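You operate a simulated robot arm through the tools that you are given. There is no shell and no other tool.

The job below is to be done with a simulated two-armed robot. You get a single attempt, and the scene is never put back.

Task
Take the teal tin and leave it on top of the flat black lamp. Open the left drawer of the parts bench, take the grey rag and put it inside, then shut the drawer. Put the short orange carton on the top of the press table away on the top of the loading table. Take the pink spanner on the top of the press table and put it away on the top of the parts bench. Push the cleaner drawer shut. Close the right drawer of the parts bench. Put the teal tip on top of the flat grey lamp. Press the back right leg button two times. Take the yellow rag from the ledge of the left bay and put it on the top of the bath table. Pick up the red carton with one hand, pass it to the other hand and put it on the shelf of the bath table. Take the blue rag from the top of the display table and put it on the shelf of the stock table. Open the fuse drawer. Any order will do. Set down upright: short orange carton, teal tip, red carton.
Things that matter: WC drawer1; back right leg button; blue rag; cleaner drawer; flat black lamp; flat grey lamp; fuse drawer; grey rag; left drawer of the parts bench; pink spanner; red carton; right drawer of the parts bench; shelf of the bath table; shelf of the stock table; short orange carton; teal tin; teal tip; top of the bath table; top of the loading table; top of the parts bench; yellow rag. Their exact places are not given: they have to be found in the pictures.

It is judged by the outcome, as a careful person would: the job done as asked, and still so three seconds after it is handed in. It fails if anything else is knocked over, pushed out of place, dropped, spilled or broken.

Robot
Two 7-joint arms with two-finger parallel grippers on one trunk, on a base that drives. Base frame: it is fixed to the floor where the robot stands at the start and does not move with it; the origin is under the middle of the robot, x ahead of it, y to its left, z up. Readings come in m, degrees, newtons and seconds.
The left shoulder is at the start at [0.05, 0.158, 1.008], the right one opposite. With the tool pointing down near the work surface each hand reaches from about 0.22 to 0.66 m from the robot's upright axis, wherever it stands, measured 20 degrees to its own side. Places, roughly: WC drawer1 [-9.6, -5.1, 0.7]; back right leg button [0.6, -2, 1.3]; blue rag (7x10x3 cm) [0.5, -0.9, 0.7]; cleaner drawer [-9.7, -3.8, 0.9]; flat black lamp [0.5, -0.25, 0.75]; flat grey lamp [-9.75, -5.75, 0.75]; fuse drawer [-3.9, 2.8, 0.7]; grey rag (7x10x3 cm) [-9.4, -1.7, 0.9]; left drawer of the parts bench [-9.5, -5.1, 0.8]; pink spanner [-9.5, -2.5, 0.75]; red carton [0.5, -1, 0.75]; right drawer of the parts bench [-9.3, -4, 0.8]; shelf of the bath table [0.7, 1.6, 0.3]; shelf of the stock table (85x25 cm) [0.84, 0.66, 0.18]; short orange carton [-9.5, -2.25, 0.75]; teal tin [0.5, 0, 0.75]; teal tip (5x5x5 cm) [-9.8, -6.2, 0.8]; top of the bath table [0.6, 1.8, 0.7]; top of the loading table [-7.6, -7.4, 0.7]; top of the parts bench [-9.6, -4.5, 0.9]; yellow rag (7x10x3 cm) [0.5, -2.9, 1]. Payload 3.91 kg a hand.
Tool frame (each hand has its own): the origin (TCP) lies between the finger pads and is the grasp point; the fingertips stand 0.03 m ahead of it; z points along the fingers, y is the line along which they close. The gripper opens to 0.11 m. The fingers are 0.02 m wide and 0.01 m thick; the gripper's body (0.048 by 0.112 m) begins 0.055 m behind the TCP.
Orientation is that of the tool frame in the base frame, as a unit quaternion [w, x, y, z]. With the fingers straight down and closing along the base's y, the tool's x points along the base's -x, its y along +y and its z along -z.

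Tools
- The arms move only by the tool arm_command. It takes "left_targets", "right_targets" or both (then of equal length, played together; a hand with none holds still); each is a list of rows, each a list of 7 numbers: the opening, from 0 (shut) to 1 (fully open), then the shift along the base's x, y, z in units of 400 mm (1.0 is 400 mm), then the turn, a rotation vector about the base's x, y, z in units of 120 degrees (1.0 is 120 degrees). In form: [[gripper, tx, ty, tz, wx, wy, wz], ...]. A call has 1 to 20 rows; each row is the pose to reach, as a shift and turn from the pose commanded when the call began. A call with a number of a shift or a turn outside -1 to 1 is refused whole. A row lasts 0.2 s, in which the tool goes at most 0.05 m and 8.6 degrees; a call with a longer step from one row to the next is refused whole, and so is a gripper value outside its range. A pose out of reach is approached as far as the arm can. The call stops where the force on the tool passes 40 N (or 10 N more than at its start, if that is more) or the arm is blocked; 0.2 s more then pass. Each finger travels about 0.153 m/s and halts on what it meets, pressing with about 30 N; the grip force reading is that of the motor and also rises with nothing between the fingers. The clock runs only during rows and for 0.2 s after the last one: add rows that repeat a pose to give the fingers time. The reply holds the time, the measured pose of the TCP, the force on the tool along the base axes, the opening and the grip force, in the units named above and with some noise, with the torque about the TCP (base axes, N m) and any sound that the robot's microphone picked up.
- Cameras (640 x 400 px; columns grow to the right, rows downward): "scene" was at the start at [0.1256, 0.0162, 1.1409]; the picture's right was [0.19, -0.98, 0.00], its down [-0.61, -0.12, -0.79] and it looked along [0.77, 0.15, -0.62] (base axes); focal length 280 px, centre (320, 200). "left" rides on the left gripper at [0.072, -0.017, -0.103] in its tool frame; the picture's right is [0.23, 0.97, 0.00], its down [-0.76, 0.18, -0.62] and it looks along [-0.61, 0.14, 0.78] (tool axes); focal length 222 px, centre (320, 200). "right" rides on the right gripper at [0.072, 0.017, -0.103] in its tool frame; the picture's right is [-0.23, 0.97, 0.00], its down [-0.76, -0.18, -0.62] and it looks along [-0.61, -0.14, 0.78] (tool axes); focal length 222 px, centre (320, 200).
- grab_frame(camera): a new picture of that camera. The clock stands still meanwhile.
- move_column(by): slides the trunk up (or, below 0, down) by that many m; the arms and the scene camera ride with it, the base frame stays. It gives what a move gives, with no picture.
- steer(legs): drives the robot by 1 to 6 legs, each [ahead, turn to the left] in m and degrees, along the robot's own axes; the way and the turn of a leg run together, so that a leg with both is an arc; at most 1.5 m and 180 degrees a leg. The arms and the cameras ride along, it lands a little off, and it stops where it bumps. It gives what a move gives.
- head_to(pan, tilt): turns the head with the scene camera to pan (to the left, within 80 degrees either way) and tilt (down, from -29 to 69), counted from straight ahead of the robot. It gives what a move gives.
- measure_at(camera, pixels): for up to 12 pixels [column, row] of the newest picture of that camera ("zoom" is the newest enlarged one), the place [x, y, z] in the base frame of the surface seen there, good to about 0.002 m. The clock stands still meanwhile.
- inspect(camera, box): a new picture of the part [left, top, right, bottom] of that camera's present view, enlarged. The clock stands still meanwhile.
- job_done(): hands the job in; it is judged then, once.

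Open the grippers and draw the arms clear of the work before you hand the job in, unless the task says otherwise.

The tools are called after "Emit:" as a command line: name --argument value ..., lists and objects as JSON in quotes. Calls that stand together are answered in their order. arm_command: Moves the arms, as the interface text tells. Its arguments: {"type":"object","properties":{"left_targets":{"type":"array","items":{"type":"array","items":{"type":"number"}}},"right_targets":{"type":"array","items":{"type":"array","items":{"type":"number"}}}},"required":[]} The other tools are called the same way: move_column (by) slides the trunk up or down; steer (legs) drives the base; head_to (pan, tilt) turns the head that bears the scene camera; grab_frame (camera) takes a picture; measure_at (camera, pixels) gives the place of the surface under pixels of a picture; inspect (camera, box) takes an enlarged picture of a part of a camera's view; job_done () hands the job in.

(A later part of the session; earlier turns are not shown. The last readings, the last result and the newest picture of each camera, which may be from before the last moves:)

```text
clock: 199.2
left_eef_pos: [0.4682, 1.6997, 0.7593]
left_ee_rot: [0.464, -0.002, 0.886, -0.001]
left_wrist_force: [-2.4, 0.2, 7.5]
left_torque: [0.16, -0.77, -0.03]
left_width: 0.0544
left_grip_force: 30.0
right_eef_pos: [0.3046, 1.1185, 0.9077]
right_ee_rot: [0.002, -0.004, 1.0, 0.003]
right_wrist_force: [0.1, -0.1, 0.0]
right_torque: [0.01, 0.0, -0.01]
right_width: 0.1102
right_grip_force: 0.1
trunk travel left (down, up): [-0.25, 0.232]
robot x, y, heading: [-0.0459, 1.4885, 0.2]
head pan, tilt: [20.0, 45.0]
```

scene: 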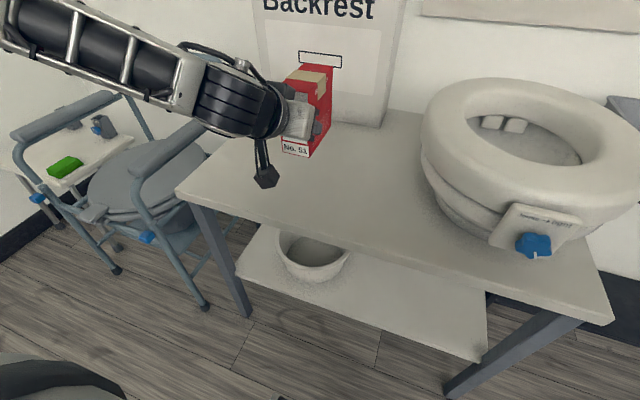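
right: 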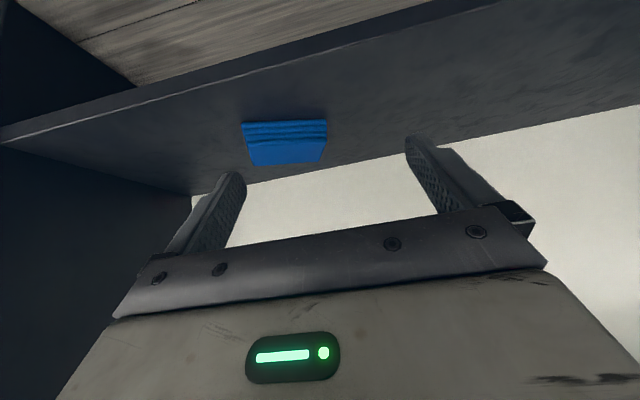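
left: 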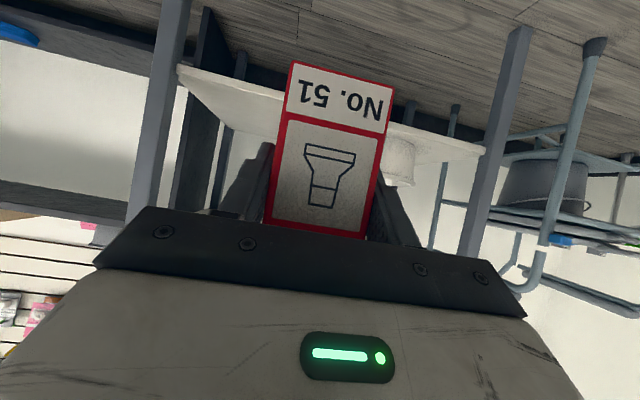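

Contact. I open, withdraw along the tool axis and look.

Emit:
arm_command --left_targets '[[0.6, 0, 0, 0, 0, 0, 0], [0.95, 0, 0, 0, 0, 0, 0], [1, 0, 0, 0, 0, 0, 0], [1, -0.08, 0, 0.056, 0, 0, 0], [1, -0.16, 0, 0.112, 0, 0, 0], [1, -0.24, 0, 0.168, 0, 0, 0], [1, -0.3, 0, 0.24, 0, 0, 0], [1, -0.36, 0, 0.32, 0, 0, 0]]'

Emit:
grab_frame --camera "scene"

Emit:
inspect --camera "scene" --box '[240, 60, 400, 180]'

```text
clock: 201.0
left_eef_pos: [0.3782, 1.6929, 0.886]
left_ee_rot: [0.462, -0.001, 0.887, 0.0]
left_wrist_force: [0.4, 0.0, 0.3]
left_torque: [-0.03, -0.01, -0.05]
left_width: 0.1099
left_grip_force: 0.1
left hand out of reach, approached as far as the arm can: row 7, 8
right_eef_pos: [0.3048, 1.1178, 0.9071]
right_ee_rot: [0.001, -0.003, 1.0, 0.003]
right_wrist_force: [0.1, 0.4, -0.7]
right_torque: [-0.06, -0.02, 0.0]
right_width: 0.1098
right_grip_force: 0.1
trunk travel left (down, up): [-0.25, 0.232]
robot x, y, heading: [-0.0442, 1.4834, 0.6]
head pan, tilt: [20.0, 45.0]
```

```text
taken
```

scene: 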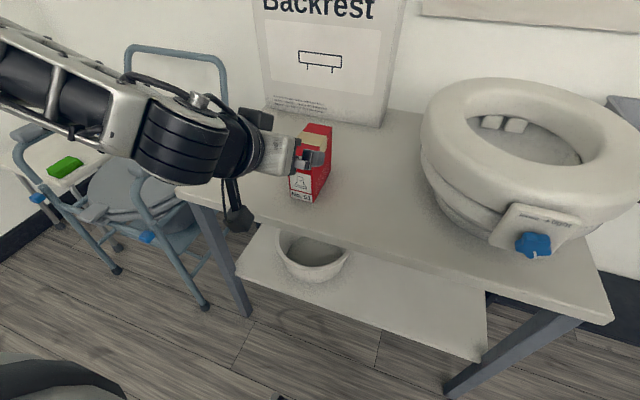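

```text
3.33 times, centred on (320, 120) of scene
```

zoom: 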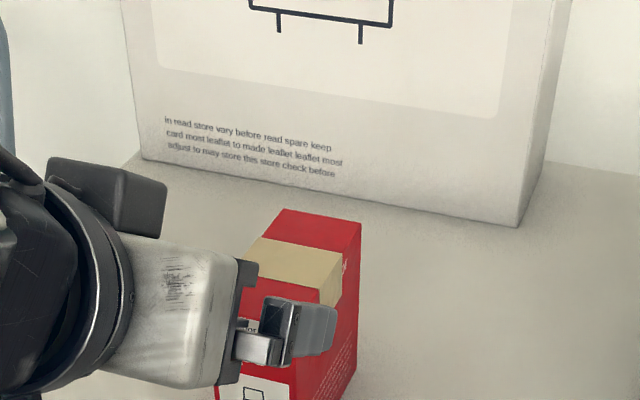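

The carton stands at about (0.506, 1.70). I turn the left tool down and move above it.

Emit:
arm_command --left_targets '[[1, 0, 0, 0.03, 0, 0.0655, 0], [1, 0, 0.005, 0.06, 0, 0.131, 0], [1, 0, 0.01, 0.08, 0, 0.1965, 0], [1, 0, 0.015, 0.08, 0, 0.262, 0], [1, 0, 0.015, 0.08, 0, 0.3275, 0], [1, 0.05, 0.015, 0.08, 0, 0.393, 0], [1, 0.1, 0.015, 0.08, 0, 0.4585, 0], [1, 0.2, 0.015, 0.08, 0, 0.4585, 0], [0.9, 0.3, 0.015, 0.08, 0, 0.4585, 0], [0.9, 0.32, 0.015, 0.08, 0, 0.4585, 0], [0.9, 0.32, 0.015, 0.08, 0, 0.4585, 0]]'

Emit:
grab_frame --camera "left"

Emit:
grab_frame --camera "scene"

```text
clock: 203.4
left_eef_pos: [0.4907, 1.7081, 0.9156]
left_ee_rot: [0.001, -0.002, 1.0, 0.001]
left_wrist_force: [0.0, -0.5, -0.4]
left_torque: [0.01, 0.04, -0.04]
left_width: 0.0994
left_grip_force: 0.0
left hand out of reach, approached as far as the arm can: row 9, 10, 11
right_eef_pos: [0.3054, 1.1174, 0.9077]
right_ee_rot: [0.0, -0.004, 1.0, 0.002]
right_wrist_force: [0.5, 0.2, -0.4]
right_torque: [0.0, -0.06, 0.01]
right_width: 0.11
right_grip_force: 0.1
trunk travel left (down, up): [-0.25, 0.232]
robot x, y, heading: [-0.0453, 1.484, 0.2]
head pan, tilt: [20.0, 45.0]
```

```text
taken
```

left: 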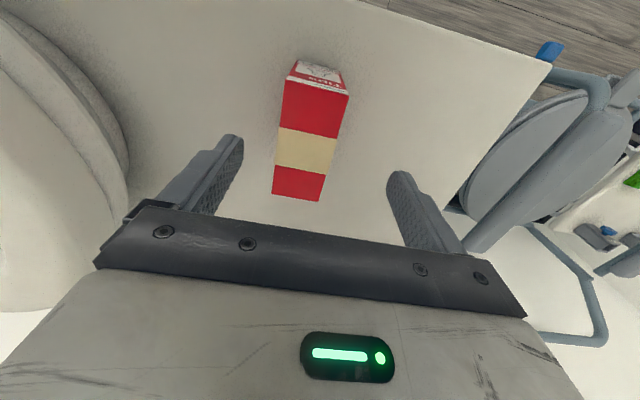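

```text
taken
```

scene: 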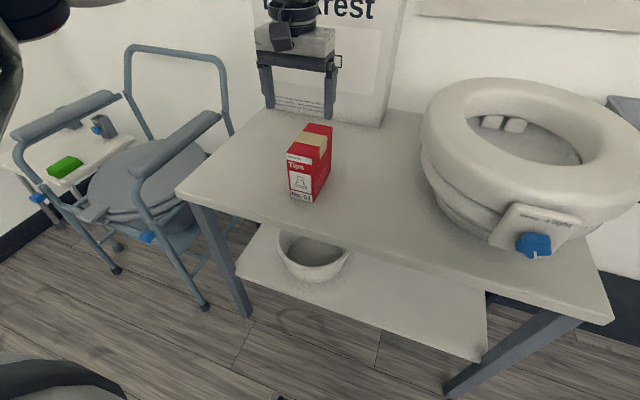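

I measure the carton's top edges.

Emit:
inspect --camera "scene" --box '[270, 110, 350, 210]'

Emit:
measure_at --camera "left" --pixels '[[287, 78], [347, 92], [275, 190], [320, 197], [305, 150]]'

```text
4.00 times, centred on (310, 160) of scene
```

zoom: 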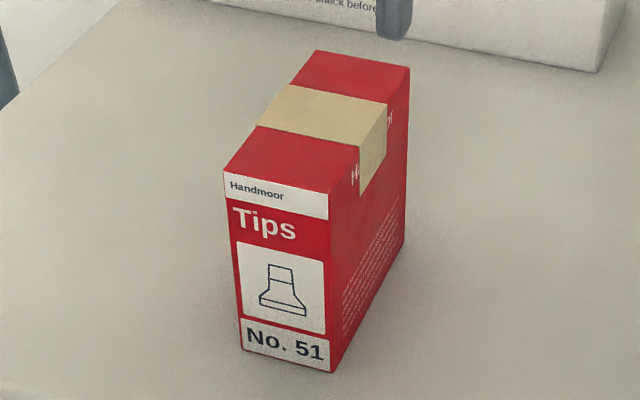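

```text
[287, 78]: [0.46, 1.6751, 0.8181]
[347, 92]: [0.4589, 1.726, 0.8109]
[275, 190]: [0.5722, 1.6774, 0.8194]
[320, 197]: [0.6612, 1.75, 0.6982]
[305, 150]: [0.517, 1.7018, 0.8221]
```

Carton centre (0.512, 1.701). I lower the left hand around it, close and lift.

Emit:
arm_command --left_targets '[[0.9, 0.02, -0.017, -0.08, 0, 0, 0], [0.9, 0.045, -0.017, -0.18, 0, 0, 0], [0.9, 0.053, -0.0175, -0.285, 0, 0, 0], [0.9, 0.053, -0.0175, -0.285, 0, 0, 0], [0.5, 0.053, -0.0175, -0.285, 0, 0, 0], [0.3, 0.053, -0.0175, -0.285, 0, 0, 0], [0.3, 0.053, -0.0175, -0.285, 0, 0, 0], [0.3, 0.05, -0.0175, -0.2, 0, 0, 0], [0.3, 0.0, -0.0175, -0.1, 0, 0, 0], [0.3, -0.05, -0.0175, 0, 0, 0, 0]]'

Emit:
grab_frame --camera "scene"

```text
clock: 205.6
left_eef_pos: [0.4706, 1.7, 0.9167]
left_ee_rot: [0.0, -0.001, 1.0, 0.001]
left_wrist_force: [-0.4, 0.8, -2.7]
left_torque: [0.03, 0.11, 0.02]
left_width: 0.0579
left_grip_force: 30.1
left hand out of reach, approached as far as the arm can: row 1, 2, 3, 4, 5, 6, 7, 8, 9
right_eef_pos: [0.306, 1.1181, 0.9071]
right_ee_rot: [0.0, -0.003, 1.0, 0.003]
right_wrist_force: [-0.5, 0.0, -0.5]
right_torque: [0.0, 0.0, 0.0]
right_width: 0.1099
right_grip_force: 0.0
trunk travel left (down, up): [-0.25, 0.232]
robot x, y, heading: [-0.0479, 1.4802, 0.4]
head pan, tilt: [20.0, 45.0]
```

```text
taken
```

scene: 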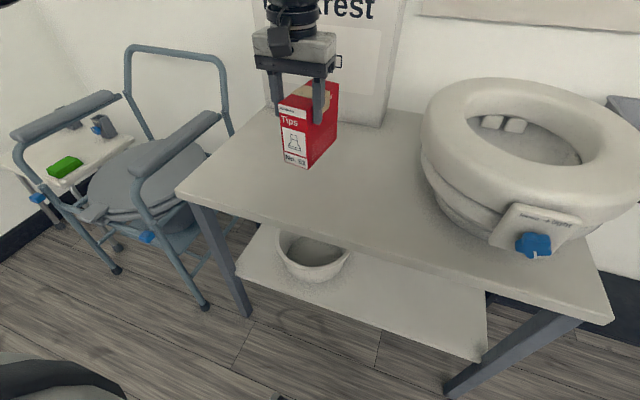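

The carton is held. I inspect how the fingers sit on it.

Emit:
inspect --camera "scene" --box '[240, 10, 380, 180]'

Emit:
grab_frame --camera "left"

Emit:
measure_at --camera "scene" --pixels '[[284, 160], [305, 166], [333, 140], [280, 105], [312, 118], [338, 85], [316, 90]]'

```text
2.35 times, centred on (310, 95) of scene
```

zoom: 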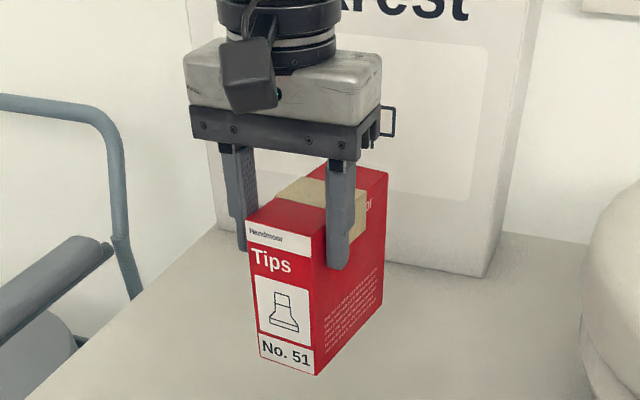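

```text
taken
```

left: 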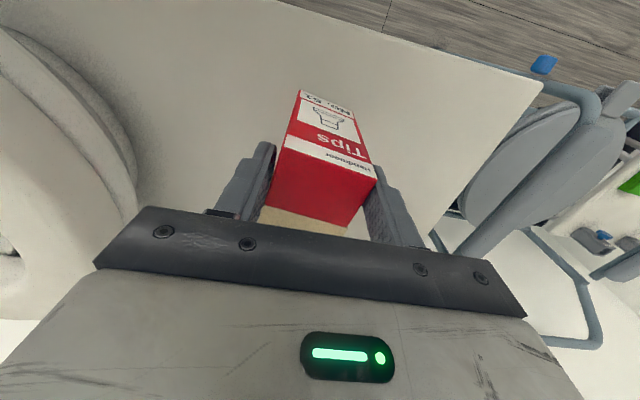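

```text
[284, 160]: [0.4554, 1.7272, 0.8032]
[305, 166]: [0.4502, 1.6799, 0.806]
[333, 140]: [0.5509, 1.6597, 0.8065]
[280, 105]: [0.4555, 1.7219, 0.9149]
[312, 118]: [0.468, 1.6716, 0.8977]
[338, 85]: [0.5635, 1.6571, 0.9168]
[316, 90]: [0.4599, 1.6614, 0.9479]
```

The carton is held near its front, turned about −11°. I back away from the table for the second handover.

Emit:
steer --legs '[[-0.4, 0]]'

Emit:
arm_command --left_targets '[[0.3, -0.02, -0.02, 0.02, 0, 0, -0.0667], [0.3, -0.04, -0.04, 0.02, 0, 0, -0.1333], [0.3, -0.06, -0.06, 0.02, 0, 0, -0.2], [0.3, -0.08, -0.08, 0.02, 0, 0, -0.2667], [0.3, -0.1, -0.1, 0.02, 0, 0, -0.3333], [0.3, -0.12, -0.12, 0.02, 0, 0, -0.4], [0.3, -0.14, -0.14, 0.02, 0, 0, -0.4667], [0.3, -0.16, -0.16, 0.02, 0, 0, -0.5333], [0.3, -0.16, -0.18, 0.02, 0, 0, -0.6], [0.3, -0.16, -0.2, 0.02, 0, 0, -0.6667], [0.3, -0.16, -0.2, 0.02, 0, 0, -0.6667]]'

Emit:
head_to --pan 10 --tilt 40

Emit:
grab_frame --camera "scene"

```text
clock: 208.1
left_eef_pos: [0.0702, 1.6971, 0.916]
left_ee_rot: [0.0, -0.002, 1.0, 0.001]
left_wrist_force: [-0.1, -0.2, -2.0]
left_torque: [0.01, 0.07, 0.02]
left_width: 0.0579
left_grip_force: 30.3
right_eef_pos: [-0.0934, 1.1168, 0.9071]
right_ee_rot: [0.0, -0.003, 1.0, 0.002]
right_wrist_force: [0.0, -0.9, 0.4]
right_torque: [0.01, 0.0, 0.0]
right_width: 0.1103
right_grip_force: 0.0
trunk travel left (down, up): [-0.25, 0.232]
robot x, y, heading: [-0.444, 1.4767, 0.6]
head pan, tilt: [20.0, 45.0]
```

```text
clock: 210.5
left_eef_pos: [0.0058, 1.6168, 0.924]
left_ee_rot: [0.0, 0.641, 0.767, 0.001]
left_wrist_force: [0.3, -0.8, -2.1]
left_torque: [0.05, -0.01, 0.01]
left_width: 0.0577
left_grip_force: 29.8
right_eef_pos: [-0.0951, 1.1151, 0.9069]
right_ee_rot: [-0.001, -0.003, 1.0, 0.002]
right_wrist_force: [-0.1, 0.2, 0.6]
right_torque: [0.01, 0.01, 0.0]
right_width: 0.1102
right_grip_force: 0.1
trunk travel left (down, up): [-0.25, 0.232]
robot x, y, heading: [-0.4457, 1.4802, 0.6]
head pan, tilt: [20.0, 45.0]
```

```text
clock: 211.2
left_eef_pos: [0.0065, 1.6167, 0.9241]
left_ee_rot: [0.0, 0.641, 0.767, 0.001]
left_wrist_force: [0.4, 0.1, -2.5]
left_torque: [0.09, 0.0, -0.03]
left_width: 0.0575
left_grip_force: 30.3
right_eef_pos: [-0.0936, 1.1164, 0.9066]
right_ee_rot: [0.0, -0.004, 1.0, 0.002]
right_wrist_force: [0.2, -0.4, -1.1]
right_torque: [0.02, -0.05, 0.0]
right_width: 0.1099
right_grip_force: 0.0
trunk travel left (down, up): [-0.25, 0.232]
robot x, y, heading: [-0.4419, 1.4815, 0.3]
head pan, tilt: [10.0, 40.0]
```

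```text
taken
```

scene: 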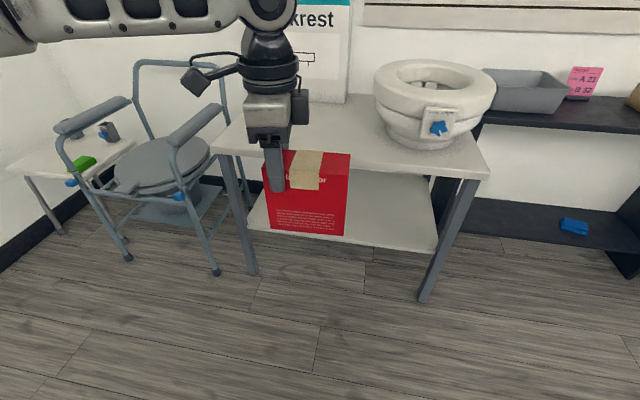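

The carton's back end now points right. I measure its corners.

Emit:
measure_at --camera "scene" --pixels '[[270, 226], [342, 232], [348, 160], [344, 195], [268, 190], [320, 165], [340, 153], [300, 210]]'

```text
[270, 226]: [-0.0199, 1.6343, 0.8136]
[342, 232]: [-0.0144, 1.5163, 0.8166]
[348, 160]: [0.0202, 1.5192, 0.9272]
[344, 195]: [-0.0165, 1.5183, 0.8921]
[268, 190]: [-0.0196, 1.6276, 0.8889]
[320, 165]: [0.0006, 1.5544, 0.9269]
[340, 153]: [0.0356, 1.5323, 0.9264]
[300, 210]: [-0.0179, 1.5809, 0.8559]
```

Carton centre ≈ (0.0105, 1.570), axis nearly along y, bottom ≈0.81. I bring the right hand to a pre-grasp pointing left, pitched 50° down.

Emit:
arm_command --right_targets '[[1, 0.0228, 0.0718, 0.0115, 0.0224, -0.0214, 0.0613], [1, 0.0457, 0.1435, 0.0229, 0.0448, -0.0427, 0.1225], [1, 0.0685, 0.2153, 0.0344, 0.0672, -0.0641, 0.1838], [1, 0.0913, 0.287, 0.0458, 0.0895, -0.0854, 0.245], [1, 0.1142, 0.3588, 0.0573, 0.1119, -0.1068, 0.3063], [1, 0.137, 0.4305, 0.0688, 0.1343, -0.1281, 0.3675], [1, 0.1598, 0.5023, 0.0802, 0.1567, -0.1495, 0.4288], [1, 0.1827, 0.574, 0.0917, 0.1791, -0.1708, 0.49], [1, 0.2055, 0.6458, 0.1031, 0.2015, -0.1922, 0.5513], [1, 0.2283, 0.7175, 0.1146, 0.2238, -0.2135, 0.6125], [1, 0.2512, 0.7893, 0.126, 0.2462, -0.2349, 0.6738], [1, 0.274, 0.861, 0.1375, 0.2686, -0.2562, 0.735], [1, 0.274, 0.861, 0.1375, 0.2686, -0.2562, 0.735]]'

Emit:
grab_frame --camera "scene"

Emit:
grab_frame --camera "right"

```text
clock: 214.0
left_eef_pos: [0.005, 1.6186, 0.9241]
left_ee_rot: [0.0, 0.641, 0.768, 0.0]
left_wrist_force: [0.2, -0.2, -1.8]
left_torque: [0.05, 0.02, -0.02]
left_width: 0.0576
left_grip_force: 29.8
right_eef_pos: [-0.1354, 1.4285, 1.0221]
right_ee_rot: [0.23, -0.663, 0.669, 0.246]
right_wrist_force: [0.2, -1.1, -0.9]
right_torque: [-0.01, -0.02, 0.01]
right_width: 0.1099
right_grip_force: 0.1
right hand out of reach, approached as far as the arm can: row 8, 9, 10, 11, 12, 13
trunk travel left (down, up): [-0.25, 0.232]
robot x, y, heading: [-0.4473, 1.4821, 0.4]
head pan, tilt: [10.0, 40.0]
```

```text
taken
```

scene: 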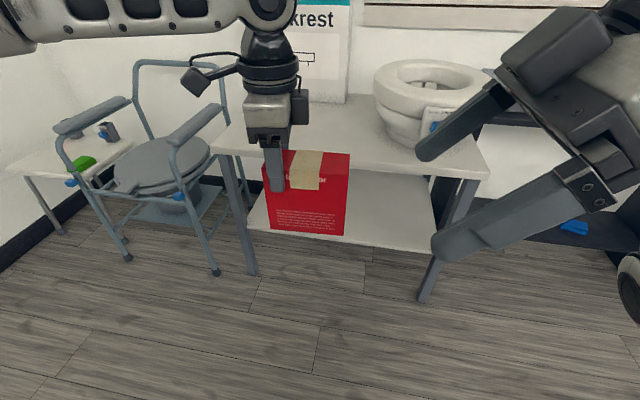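

```text
taken
```

right: 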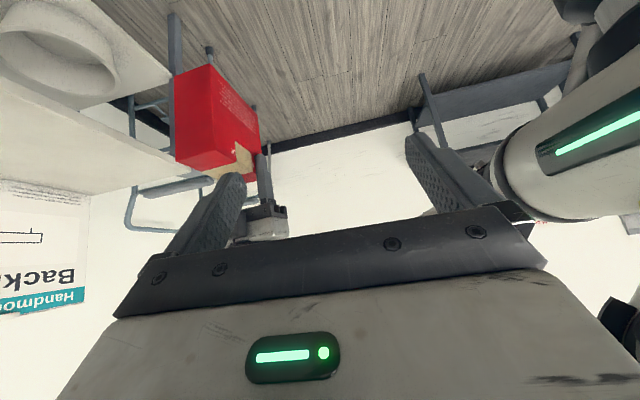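

Orientation reached but position stuck at (−0.135, 1.43, 1.02). I try moving it ahead and down from here.

Emit:
arm_command --right_targets '[[1, 0.06, -0.02, -0.05, 0, 0, 0], [1, 0.12, -0.04, -0.1, 0, 0, 0], [1, 0.18, -0.04, -0.15, 0, 0, 0], [1, 0.24, -0.02, -0.15, 0, 0, 0], [1, 0.3, 0.0, -0.15, 0, 0, 0], [1, 0.3775, 0.04, -0.15, 0, 0, 0], [1, 0.3775, 0.08, -0.15, 0, 0, 0], [1, 0.3775, 0.08, -0.15, 0, 0, 0]]'

Emit:
grab_frame --camera "scene"

```text
clock: 215.8
left_eef_pos: [0.0049, 1.6182, 0.9243]
left_ee_rot: [0.0, 0.641, 0.768, 0.001]
left_wrist_force: [-0.4, -0.2, -3.0]
left_torque: [0.09, -0.01, -0.02]
left_width: 0.0572
left_grip_force: 30.0
right_eef_pos: [-0.1348, 1.4267, 1.0207]
right_ee_rot: [0.231, -0.663, 0.668, 0.246]
right_wrist_force: [0.7, 1.3, -0.2]
right_torque: [-0.02, 0.0, -0.02]
right_width: 0.1103
right_grip_force: 0.2
right hand out of reach, approached as far as the arm can: row 1, 2, 3, 4, 5, 6, 7, 8
trunk travel left (down, up): [-0.25, 0.232]
robot x, y, heading: [-0.4443, 1.4819, 0.4]
head pan, tilt: [10.0, 40.0]
```

```text
taken
```

scene: 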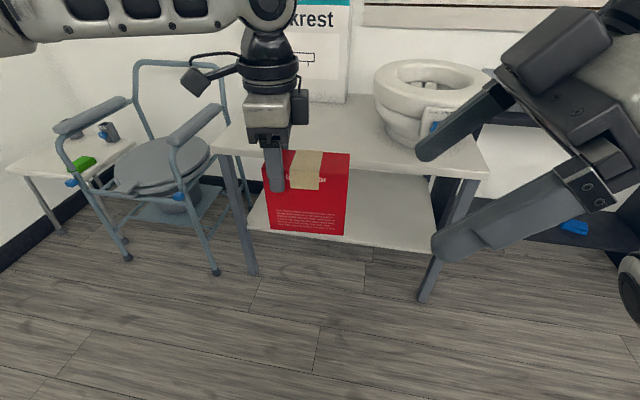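

The right wrist can't point fully left. I return the right hand to neutral and test instead whether it can get low with a 35–40° pitch (then the earlier handover geometry can be mirrored).

Emit:
arm_command --right_targets '[[1, 0.004, -0.036, 0, -0.022, 0.021, -0.0595], [1, 0.008, -0.073, 0, -0.044, 0.0415, -0.119], [1, 0.012, -0.109, 0, -0.066, 0.062, -0.1785], [1, 0.017, -0.146, -0.02, -0.088, 0.083, -0.238], [1, 0.021, -0.182, -0.05, -0.11, 0.104, -0.2975], [1, 0.025, -0.219, -0.08, -0.1325, 0.1245, -0.357], [1, 0.029, -0.255, -0.11, -0.1546, 0.145, -0.4165], [1, 0.033, -0.292, -0.14, -0.1767, 0.166, -0.476], [1, 0.037, -0.328, -0.17, -0.1988, 0.187, -0.5355], [1, 0.042, -0.365, -0.2, -0.221, 0.2075, -0.595], [1, 0.046, -0.401, -0.22, -0.243, 0.228, -0.6545], [1, 0.05, -0.4375, -0.225, -0.265, 0.249, -0.714], [1, 0.05, -0.4375, -0.225, -0.265, 0.249, -0.714]]'

Emit:
move_column --by -0.248

Emit:
arm_command --right_targets '[[1, 0.07, 0.04, -0.06, 0, -0.0655, 0], [1, 0.14, 0.08, -0.12, 0, -0.131, 0], [1, 0.22, 0.12, -0.18, 0, -0.1965, 0], [1, 0.3, 0.16, -0.24, 0, -0.262, 0], [1, 0.38, 0.2, -0.3, 0, -0.3275, 0], [1, 0.46, 0.24, -0.36, 0, -0.393, 0], [1, 0.5, 0.25, -0.44, 0, -0.4585, 0], [1, 0.5, 0.25, -0.54, 0, -0.4585, 0], [1, 0.5, 0.25, -0.64, 0, -0.4585, 0], [1, 0.5, 0.25, -0.74, 0, -0.4585, 0], [1, 0.5, 0.25, -0.8, 0, -0.4585, 0], [1, 0.5, 0.25, -0.8, 0, -0.4585, 0]]'

```text
clock: 218.6
left_eef_pos: [0.0061, 1.6173, 0.9244]
left_ee_rot: [0.001, 0.641, 0.767, 0.001]
left_wrist_force: [-0.8, -0.2, -2.2]
left_torque: [0.09, 0.02, 0.0]
left_width: 0.0568
left_grip_force: 30.9
right_eef_pos: [-0.1196, 1.2552, 0.9314]
right_ee_rot: [-0.001, 0.001, 1.0, 0.001]
right_wrist_force: [0.0, -0.4, 0.8]
right_torque: [0.01, 0.03, -0.01]
right_width: 0.1097
right_grip_force: 0.1
trunk travel left (down, up): [-0.25, 0.232]
robot x, y, heading: [-0.4434, 1.4843, 0.3]
head pan, tilt: [10.0, 40.0]
```

```text
clock: 221.2
left_eef_pos: [0.0066, 1.6167, 0.676]
left_ee_rot: [0.001, 0.64, 0.768, 0.0]
left_wrist_force: [0.2, 0.0, -2.3]
left_torque: [0.07, 0.01, 0.0]
left_width: 0.0571
left_grip_force: 30.5
right_eef_pos: [-0.1192, 1.254, 0.6849]
right_ee_rot: [0.0, -0.001, 1.0, 0.001]
right_wrist_force: [0.1, 0.2, -0.2]
right_torque: [0.02, -0.02, 0.01]
right_width: 0.11
right_grip_force: 0.1
trunk travel left (down, up): [-0.002, 0.48]
robot x, y, heading: [-0.4447, 1.4784, 0.6]
head pan, tilt: [10.0, 40.0]
```

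```text
clock: 223.8
left_eef_pos: [0.0073, 1.616, 0.6758]
left_ee_rot: [0.001, 0.64, 0.768, 0.002]
left_wrist_force: [0.9, -0.4, -1.3]
left_torque: [0.07, -0.01, -0.01]
left_width: 0.0565
left_grip_force: 29.8
right_eef_pos: [0.0935, 1.3837, 0.3801]
right_ee_rot: [0.455, 0.005, 0.89, -0.008]
right_wrist_force: [0.4, 0.7, -0.4]
right_torque: [-0.01, -0.03, -0.01]
right_width: 0.1098
right_grip_force: 0.0
right hand out of reach, approached as far as the arm can: row 7, 9, 10, 11, 12
trunk travel left (down, up): [-0.002, 0.48]
robot x, y, heading: [-0.4474, 1.4815, 0.7]
head pan, tilt: [10.0, 40.0]
```

The right hand can reach z 0.38 at 35° pitch. For the pass, I test if the left hand can yaw a further −50°, so the carton's free end faces the right hand.

Emit:
move_column --by 0.248

Emit:
arm_command --left_targets '[[0.3, 0, 0, 0, 0, 0, -0.07], [0.3, 0, 0, 0, 0, 0, -0.14], [0.3, 0, 0, 0, 0, 0, -0.21], [0.3, 0, 0, 0, 0, 0, -0.28], [0.3, 0, 0, 0, 0, 0, -0.35], [0.3, 0, 0, 0, 0, 0, -0.4167], [0.3, 0, 0, 0, 0, 0, -0.4167]]'

Emit:
grab_frame --camera "scene"

```text
clock: 226.4
left_eef_pos: [0.0065, 1.6175, 0.9252]
left_ee_rot: [0.0, 0.641, 0.768, -0.001]
left_wrist_force: [-0.1, -0.3, -2.4]
left_torque: [0.13, 0.04, 0.0]
left_width: 0.0565
left_grip_force: 30.1
right_eef_pos: [0.0932, 1.3843, 0.6286]
right_ee_rot: [0.453, 0.005, 0.891, -0.009]
right_wrist_force: [0.2, 0.1, -0.3]
right_torque: [-0.03, 0.01, 0.01]
right_width: 0.1098
right_grip_force: 0.1
trunk travel left (down, up): [-0.25, 0.232]
robot x, y, heading: [-0.445, 1.4819, 0.5]
head pan, tilt: [10.0, 40.0]
```

```text
clock: 228.0
left_eef_pos: [0.0059, 1.6165, 0.9232]
left_ee_rot: [0.001, 0.906, 0.424, 0.001]
left_wrist_force: [0.1, -0.2, -2.7]
left_torque: [0.05, -0.06, 0.02]
left_width: 0.0564
left_grip_force: 30.1
right_eef_pos: [0.0947, 1.3831, 0.6282]
right_ee_rot: [0.454, 0.005, 0.891, -0.009]
right_wrist_force: [0.1, -0.4, -0.7]
right_torque: [0.0, 0.01, 0.0]
right_width: 0.1103
right_grip_force: 0.1
trunk travel left (down, up): [-0.25, 0.232]
robot x, y, heading: [-0.4445, 1.4819, 0.3]
head pan, tilt: [10.0, 40.0]
```

```text
taken
```

scene: 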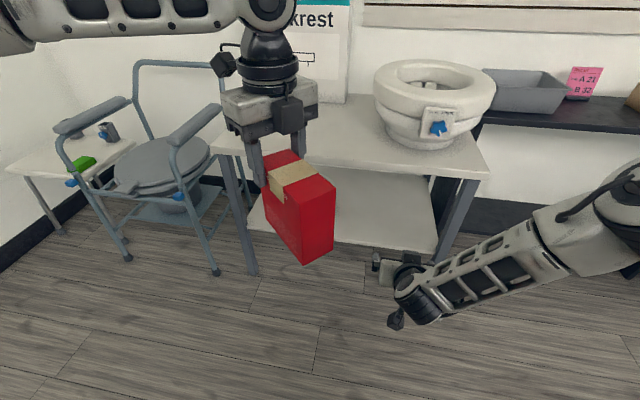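

The left hand turned; the carton's free end now faces the robot's right. I measure it.

Emit:
measure_at --camera "scene" --pixels '[[305, 258], [333, 242], [302, 205], [332, 190], [270, 218], [320, 220], [300, 157], [300, 200]]'

Emit:
inspect --camera "scene" --box '[200, 60, 400, 280]'

```text
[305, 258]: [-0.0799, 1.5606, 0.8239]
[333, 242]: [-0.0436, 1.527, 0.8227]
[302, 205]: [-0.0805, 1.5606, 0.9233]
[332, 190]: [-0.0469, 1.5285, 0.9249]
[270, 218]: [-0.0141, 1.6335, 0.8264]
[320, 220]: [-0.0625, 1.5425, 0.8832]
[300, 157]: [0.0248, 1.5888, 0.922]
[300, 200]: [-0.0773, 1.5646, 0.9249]
```

```text
1.82 times, centred on (300, 170) of scene
```

zoom: 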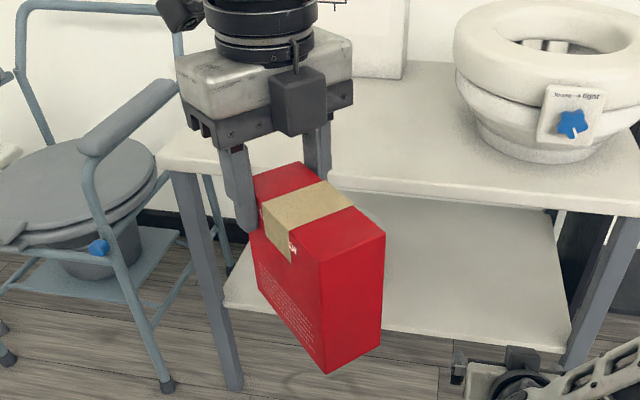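

I shift the left hand with the carton inward/forward toward the right hand's comfortable zone and see how far it goes.

Emit:
arm_command --left_targets '[[0.3, 0.05, -0.07, 0, 0, 0, 0], [0.3, 0.1, -0.14, 0, 0, 0, 0], [0.3, 0.15, -0.2, 0, 0, 0, 0], [0.3, 0.18, -0.26, 0, 0, 0, 0], [0.3, 0.18, -0.3, 0, 0, 0, 0], [0.3, 0.18, -0.3, 0, 0, 0, 0]]'

Emit:
arm_command --right_targets '[[1, -0.08, -0.08, 0.06, 0, 0.02, 0.04], [1, -0.16, -0.16, 0.12, 0, 0.02, 0.08], [1, -0.24, -0.22, 0.2, 0, 0.01, 0.12], [1, -0.3, -0.25, 0.3, 0, 0, 0.16], [1, -0.33, -0.25, 0.4, 0, 0, 0.2], [1, -0.36, -0.25, 0.5, 0, 0, 0.2], [1, -0.36, -0.25, 0.6, 0, 0, 0.2], [1, -0.36, -0.25, 0.7, 0, 0, 0.2], [1, -0.36, -0.25, 0.75, 0, 0, 0.2]]'

Emit:
grab_frame --camera "scene"

```text
clock: 229.4
left_eef_pos: [0.0035, 1.6134, 0.9256]
left_ee_rot: [0.002, 0.905, 0.425, 0.001]
left_wrist_force: [-0.2, 0.5, -2.0]
left_torque: [0.06, -0.07, 0.0]
left_width: 0.0563
left_grip_force: 30.2
left hand out of reach, approached as far as the arm can: row 1, 2, 3, 4, 5, 6
right_eef_pos: [0.0944, 1.3831, 0.6273]
right_ee_rot: [0.455, 0.004, 0.891, -0.008]
right_wrist_force: [-0.3, -0.2, 0.3]
right_torque: [0.01, 0.03, -0.02]
right_width: 0.11
right_grip_force: 0.1
trunk travel left (down, up): [-0.25, 0.232]
robot x, y, heading: [-0.4471, 1.4779, 0.5]
head pan, tilt: [10.0, 40.0]
```

```text
refused: row 1 steps farther than a row can; nothing moved
```

```text
taken
```

scene: 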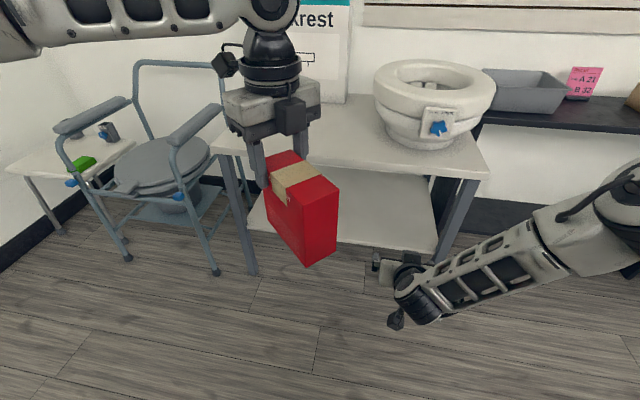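

The left is at its limit with that yaw, so I leave the carton where it is and try bringing the right hand to a pre-grasp in front of the free end.

Emit:
arm_command --right_targets '[[1, -0.08, -0.06, 0.05, 0, 0, 0.04], [1, -0.16, -0.12, 0.1, 0, 0, 0.08], [1, -0.24, -0.15, 0.18, 0, 0, 0.12], [1, -0.32, -0.15, 0.26, 0, 0, 0.16], [1, -0.4, -0.12, 0.34, 0, 0, 0.2], [1, -0.46, -0.08, 0.43, 0, 0, 0.24], [1, -0.5, -0.03, 0.52, 0, 0, 0.28], [1, -0.53, 0.03, 0.61, 0, 0, 0.32], [1, -0.533, 0.1, 0.69, 0, 0, 0.36], [1, -0.533, 0.18, 0.765, 0, 0, 0.396], [1, -0.533, 0.25, 0.765, 0, 0, 0.396], [1, -0.533, 0.25, 0.765, 0, 0, 0.396]]'

Emit:
grab_frame --camera "scene"

Emit:
grab_frame --camera "right"

```text
clock: 232.0
left_eef_pos: [0.0031, 1.6136, 0.9249]
left_ee_rot: [0.0, 0.905, 0.425, 0.0]
left_wrist_force: [0.0, 0.4, -2.3]
left_torque: [0.12, -0.07, 0.0]
left_width: 0.0563
left_grip_force: 30.2
right_eef_pos: [-0.1072, 1.4908, 0.9376]
right_ee_rot: [0.419, -0.355, 0.817, 0.176]
right_wrist_force: [0.3, -0.4, 0.2]
right_torque: [-0.04, 0.0, -0.03]
right_width: 0.1099
right_grip_force: 0.1
right hand out of reach, approached as far as the arm can: row 1, 2, 3, 4, 5, 6, 7, 8, 9, 10, 11, 12
trunk travel left (down, up): [-0.25, 0.232]
robot x, y, heading: [-0.4441, 1.4807, 0.5]
head pan, tilt: [10.0, 40.0]
```

```text
taken
```

scene: 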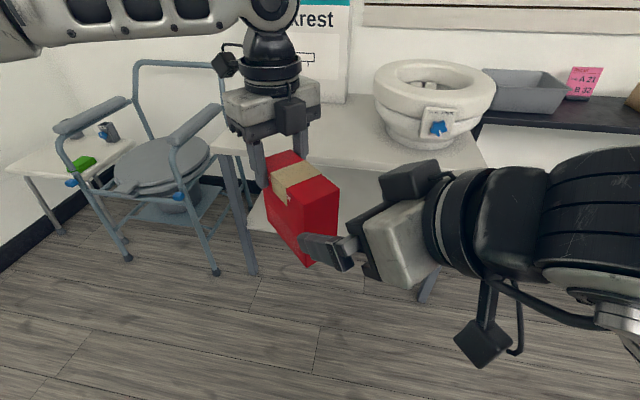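

```text
taken
```

right: 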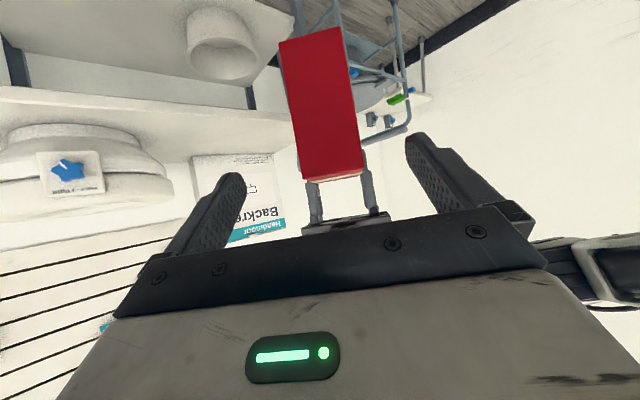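

The right hand got there. I measure the carton's end face from the right camera.

Emit:
measure_at --camera "right" --pixels '[[285, 48], [340, 32], [307, 178], [357, 172], [320, 110], [303, 170]]'

```text
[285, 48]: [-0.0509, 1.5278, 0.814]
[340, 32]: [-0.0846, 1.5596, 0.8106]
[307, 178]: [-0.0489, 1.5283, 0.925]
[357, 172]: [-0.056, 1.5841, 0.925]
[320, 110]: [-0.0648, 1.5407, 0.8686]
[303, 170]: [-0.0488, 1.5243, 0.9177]
```

I advance along the tool axis onto the carton's end.

Emit:
arm_command --right_targets '[[1, 0.02, 0.04, -0.05, 0, 0, 0], [1, 0.06, 0.085, -0.1, 0, 0, 0], [1, 0.095, 0.125, -0.15, 0, 0, 0], [1, 0.126, 0.159, -0.186, 0, 0, 0], [1, 0.126, 0.159, -0.186, 0, 0, 0]]'

Emit:
grab_frame --camera "scene"

Emit:
grab_frame --camera "right"

```text
clock: 233.2
left_eef_pos: [0.0035, 1.6136, 0.9245]
left_ee_rot: [0.001, 0.905, 0.425, 0.0]
left_wrist_force: [-0.1, 0.7, -2.4]
left_torque: [0.02, -0.04, -0.04]
left_width: 0.0562
left_grip_force: 30.1
right_eef_pos: [-0.0566, 1.5553, 0.8647]
right_ee_rot: [0.421, -0.355, 0.816, 0.176]
right_wrist_force: [0.3, -0.7, -0.4]
right_torque: [0.02, -0.05, -0.02]
right_width: 0.1097
right_grip_force: 0.0
trunk travel left (down, up): [-0.25, 0.232]
robot x, y, heading: [-0.4466, 1.4775, 0.4]
head pan, tilt: [10.0, 40.0]
```

```text
taken
```

scene: 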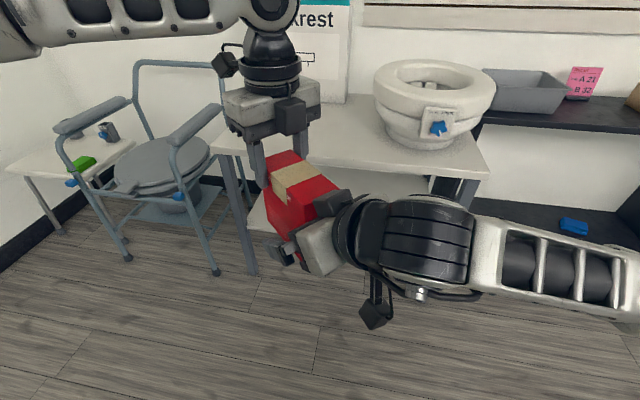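

```text
taken
```

right: 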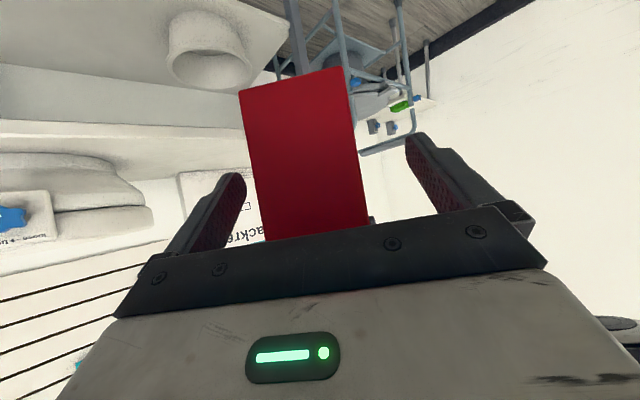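

Reached. I close the right hand.

Emit:
arm_command --right_targets '[[0.7, 0, 0, 0, 0, 0, 0], [0.4, 0, 0, 0, 0, 0, 0], [0.3, 0, 0, 0, 0, 0, 0], [0.3, 0, 0, 0, 0, 0, 0]]'

Emit:
arm_command --left_targets '[[0.5, 0, 0, 0, 0, 0, 0], [0.8, 0, 0, 0, 0, 0, 0], [0.9, 0, 0, 0, 0, 0, 0], [0.9, 0, 0, 0.1, 0, 0, 0], [0.9, 0, 0.02, 0.2, 0, 0, 0], [0.9, 0, 0.04, 0.25, 0, 0, 0]]'

Emit:
grab_frame --camera "scene"

```text
clock: 234.2
left_eef_pos: [0.0031, 1.6136, 0.9236]
left_ee_rot: [-0.002, 0.906, 0.424, 0.0]
left_wrist_force: [-12.2, 14.2, 1.5]
left_torque: [0.27, 0.21, -1.45]
left_width: 0.0562
left_grip_force: 29.7
right_eef_pos: [-0.0559, 1.5537, 0.8626]
right_ee_rot: [0.419, -0.352, 0.819, 0.174]
right_wrist_force: [13.2, -14.0, -1.2]
right_torque: [0.46, 0.73, -0.19]
right_width: 0.0549
right_grip_force: 30.0
trunk travel left (down, up): [-0.25, 0.232]
robot x, y, heading: [-0.4439, 1.4806, 0.3]
head pan, tilt: [10.0, 40.0]
```

```text
clock: 235.6
left_eef_pos: [-0.0002, 1.6299, 1.0145]
left_ee_rot: [0.0, 0.906, 0.424, 0.0]
left_wrist_force: [-0.1, -0.4, 0.3]
left_torque: [0.02, 0.01, -0.03]
left_width: 0.0989
left_grip_force: 0.0
left hand out of reach, approached as far as the arm can: row 4, 5, 6
right_eef_pos: [-0.0574, 1.5547, 0.8629]
right_ee_rot: [0.418, -0.356, 0.817, 0.177]
right_wrist_force: [0.0, 0.1, -0.4]
right_torque: [-0.08, 0.06, 0.0]
right_width: 0.0549
right_grip_force: 30.1
trunk travel left (down, up): [-0.25, 0.232]
robot x, y, heading: [-0.4458, 1.4813, 0.5]
head pan, tilt: [10.0, 40.0]
```

```text
taken
```

scene: 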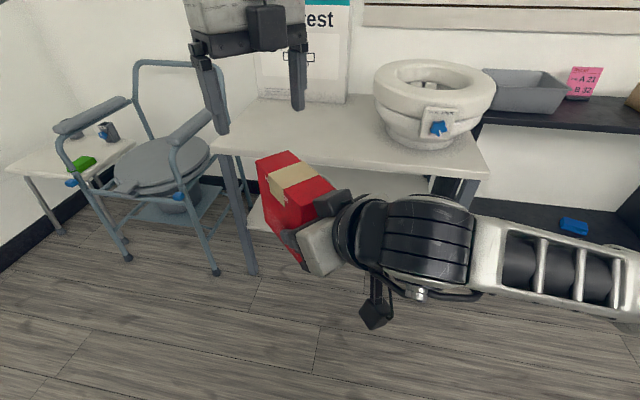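

The right hand holds the carton. I return the left hand to a neutral tuck and swing the right hand to its own side.

Emit:
arm_command --left_targets '[[1, 0, 0.02, 0, 0, 0, 0.065], [1, 0, 0.04, 0, 0, 0, 0.13], [1, 0, 0.06, 0, 0, 0, 0.195], [1, 0, 0.08, 0, 0, 0, 0.26], [1, -0.02, 0.1, 0, 0, 0, 0.325], [1, -0.04, 0.12, 0, 0, 0, 0.39], [1, -0.06, 0.14, 0, 0, 0, 0.455], [1, -0.08, 0.16, 0, 0, 0, 0.52], [1, -0.1, 0.18, 0, 0, 0, 0.585], [1, -0.12, 0.2, 0, 0, 0, 0.65], [1, -0.14, 0.22, 0, 0, 0, 0.715], [1, -0.16, 0.24, 0, 0, 0, 0.78], [1, -0.18, 0.26, 0, 0, 0, 0.845], [1, -0.2, 0.26, 0, 0, 0, 0.91], [1, -0.22, 0.26, 0, 0, 0, 0.975]]'

Emit:
arm_command --right_targets '[[0.3, 0.04, -0.08, 0, 0, 0, -0.06], [0.3, 0.08, -0.16, 0, 0, 0, -0.12], [0.3, 0.13, -0.24, 0, 0, 0, -0.18], [0.3, 0.18, -0.32, 0, 0, 0, -0.24], [0.3, 0.23, -0.38, 0, 0, 0, -0.3], [0.3, 0.3, -0.42, 0, 0, 0, -0.36], [0.3, 0.35, -0.44, 0, 0, 0, -0.388], [0.3, 0.35, -0.44, 0, 0, 0, -0.388]]'

Emit:
grab_frame --camera "scene"

```text
clock: 238.8
left_eef_pos: [-0.0887, 1.7348, 1.0125]
left_ee_rot: [0.0, 0.109, 0.994, 0.0]
left_wrist_force: [0.2, -0.8, -0.3]
left_torque: [-0.02, 0.03, 0.02]
left_width: 0.1098
left_grip_force: 0.1
right_eef_pos: [-0.0582, 1.5553, 0.8637]
right_ee_rot: [0.419, -0.355, 0.817, 0.176]
right_wrist_force: [-0.7, -0.1, -0.3]
right_torque: [-0.04, 0.1, -0.04]
right_width: 0.0545
right_grip_force: 29.7
trunk travel left (down, up): [-0.25, 0.232]
robot x, y, heading: [-0.4466, 1.483, 0.5]
head pan, tilt: [10.0, 40.0]
```

```text
clock: 240.6
left_eef_pos: [-0.0888, 1.7343, 1.0124]
left_ee_rot: [0.0, 0.111, 0.994, 0.001]
left_wrist_force: [-0.1, -0.6, 0.3]
left_torque: [-0.03, 0.04, 0.02]
left_width: 0.1098
left_grip_force: 0.0
right_eef_pos: [0.0825, 1.3778, 0.8637]
right_ee_rot: [0.453, -0.002, 0.891, -0.004]
right_wrist_force: [0.5, -0.5, -0.5]
right_torque: [-0.03, 0.11, 0.0]
right_width: 0.0547
right_grip_force: 30.1
trunk travel left (down, up): [-0.25, 0.232]
robot x, y, heading: [-0.4459, 1.4813, 0.5]
head pan, tilt: [10.0, 40.0]
```

```text
taken
```

scene: 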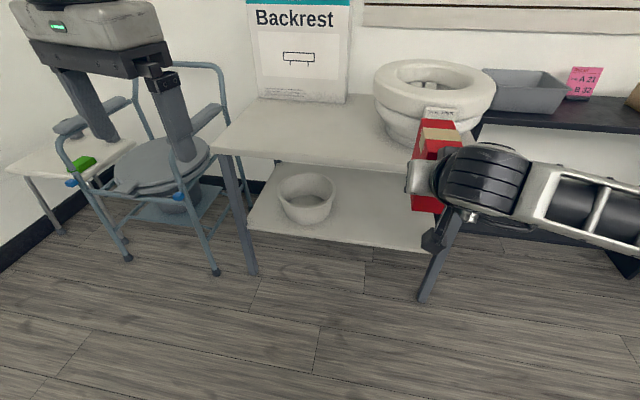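

Now lower the trunk and then the right hand to just above shelf height, in front of the table.

Emit:
move_column --by -0.248

Emit:
arm_command --right_targets '[[0.3, 0.01, 0, -0.1, 0, 0, 0], [0.3, 0.02, 0, -0.2, 0, 0, 0], [0.3, 0.02, 0, -0.3, 0, 0, 0], [0.3, 0.02, 0, -0.4, 0, 0, 0], [0.3, 0.02, 0, -0.5, 0, 0, 0], [0.3, 0.02, 0, -0.5, 0, 0, 0]]'

Emit:
grab_frame --camera "scene"

```text
clock: 243.1
left_eef_pos: [-0.0888, 1.7347, 0.7644]
left_ee_rot: [0.0, 0.111, 0.994, 0.001]
left_wrist_force: [-0.1, -0.3, 1.0]
left_torque: [-0.01, -0.01, 0.01]
left_width: 0.1099
left_grip_force: 0.2
right_eef_pos: [0.0823, 1.377, 0.6151]
right_ee_rot: [0.454, -0.003, 0.891, -0.003]
right_wrist_force: [0.5, 0.5, 0.3]
right_torque: [0.01, 0.09, -0.04]
right_width: 0.0544
right_grip_force: 29.7
trunk travel left (down, up): [-0.002, 0.48]
robot x, y, heading: [-0.4458, 1.484, 0.6]
head pan, tilt: [10.0, 40.0]
```

```text
clock: 244.5
left_eef_pos: [-0.0892, 1.7345, 0.7644]
left_ee_rot: [0.001, 0.111, 0.994, 0.001]
left_wrist_force: [0.6, -0.2, 0.2]
left_torque: [-0.01, -0.02, 0.02]
left_width: 0.1101
left_grip_force: 0.1
right_eef_pos: [0.0929, 1.38, 0.4161]
right_ee_rot: [0.455, -0.003, 0.891, -0.004]
right_wrist_force: [-0.1, 0.0, 0.2]
right_torque: [-0.01, 0.05, 0.0]
right_width: 0.0548
right_grip_force: 29.8
trunk travel left (down, up): [-0.002, 0.48]
robot x, y, heading: [-0.4458, 1.4853, 0.4]
head pan, tilt: [10.0, 40.0]
```

```text
taken
```

scene: 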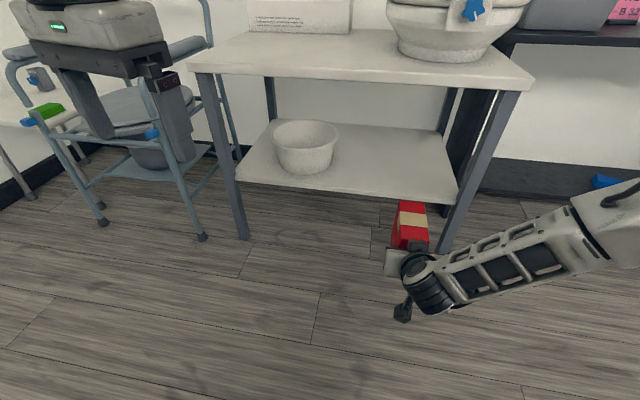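

I check the elbow's place relative to the table's right front leg.

Emit:
measure_at --camera "scene" --pixels '[[450, 285], [540, 260], [600, 230], [630, 205], [600, 195], [570, 205], [415, 265], [440, 245], [525, 85]]'

Emit:
head_to --pan -40 --tilt 40

Emit:
grab_frame --camera "scene"

```text
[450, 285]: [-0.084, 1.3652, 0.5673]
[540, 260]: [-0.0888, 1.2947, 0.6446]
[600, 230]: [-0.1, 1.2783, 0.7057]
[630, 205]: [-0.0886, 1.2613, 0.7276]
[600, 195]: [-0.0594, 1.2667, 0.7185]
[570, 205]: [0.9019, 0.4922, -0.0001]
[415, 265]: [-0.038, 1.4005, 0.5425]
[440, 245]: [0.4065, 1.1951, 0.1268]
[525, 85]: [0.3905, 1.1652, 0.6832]
```

```text
clock: 245.7
left_eef_pos: [-0.0874, 1.7347, 0.7652]
left_ee_rot: [0.0, 0.111, 0.994, 0.001]
left_wrist_force: [-0.4, 0.2, -0.7]
left_torque: [0.01, 0.02, 0.0]
left_width: 0.1098
left_grip_force: 0.0
right_eef_pos: [0.0903, 1.3805, 0.4152]
right_ee_rot: [0.454, -0.003, 0.891, -0.004]
right_wrist_force: [0.2, -0.4, 0.4]
right_torque: [0.02, 0.05, -0.04]
right_width: 0.055
right_grip_force: 30.1
trunk travel left (down, up): [-0.002, 0.48]
robot x, y, heading: [-0.4436, 1.4807, 0.3]
head pan, tilt: [-40.0, 40.0]
```

```text
taken
```

scene: 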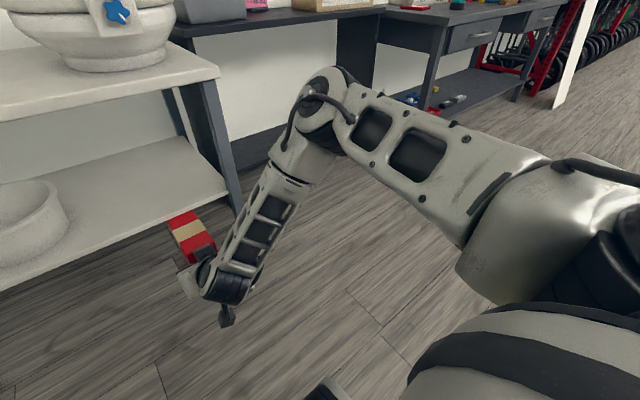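

Emit:
measure_at --camera "scene" --pixels '[[330, 80], [305, 100], [295, 130], [280, 155], [320, 140], [215, 75]]'

```text
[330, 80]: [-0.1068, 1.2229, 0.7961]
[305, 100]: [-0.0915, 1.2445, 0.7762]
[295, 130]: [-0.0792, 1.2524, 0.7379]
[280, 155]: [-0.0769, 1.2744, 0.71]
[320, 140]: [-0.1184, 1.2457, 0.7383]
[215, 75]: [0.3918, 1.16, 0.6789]
```

After driving 0.375 m the elbow stays ~4 cm clear of the table edge. I drive in.

Emit:
steer --legs '[[0.375, 0]]'

Emit:
head_to --pan -15 --tilt 50

Emit:
grab_frame --camera "scene"

Emit:
grab_frame --camera "right"

```text
clock: 248.1
left_eef_pos: [0.291, 1.7372, 0.7647]
left_ee_rot: [0.0, 0.111, 0.994, 0.002]
left_wrist_force: [0.2, 0.4, 0.3]
left_torque: [-0.01, -0.03, -0.01]
left_width: 0.1101
left_grip_force: 0.1
right_eef_pos: [0.4686, 1.3807, 0.4161]
right_ee_rot: [0.454, -0.002, 0.891, -0.004]
right_wrist_force: [0.2, -0.2, -0.7]
right_torque: [-0.01, 0.08, -0.01]
right_width: 0.0552
right_grip_force: 29.7
trunk travel left (down, up): [-0.002, 0.48]
robot x, y, heading: [-0.0686, 1.483, 0.1]
head pan, tilt: [-40.0, 40.0]
```

```text
clock: 249.0
left_eef_pos: [0.2896, 1.7365, 0.7643]
left_ee_rot: [0.0, 0.111, 0.994, 0.001]
left_wrist_force: [0.2, 0.3, 0.5]
left_torque: [-0.02, 0.0, 0.0]
left_width: 0.1099
left_grip_force: 0.0
right_eef_pos: [0.4691, 1.3807, 0.4153]
right_ee_rot: [0.454, -0.003, 0.891, -0.004]
right_wrist_force: [-0.4, 0.2, 0.5]
right_torque: [-0.03, 0.1, -0.01]
right_width: 0.0549
right_grip_force: 30.2
trunk travel left (down, up): [-0.002, 0.48]
robot x, y, heading: [-0.0677, 1.4843, 0.0]
head pan, tilt: [-15.0, 50.0]
```

```text
taken
```

scene: 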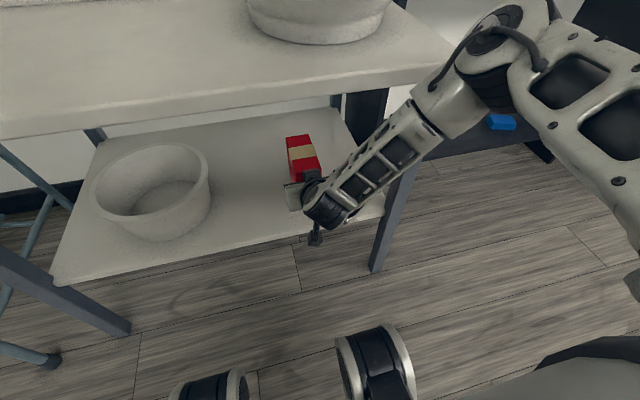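

```text
taken
```

right: 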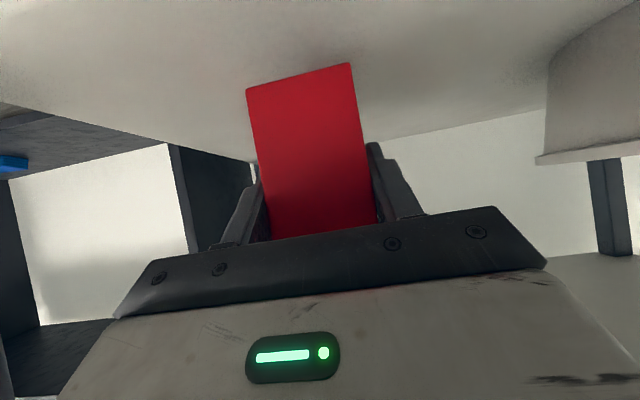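

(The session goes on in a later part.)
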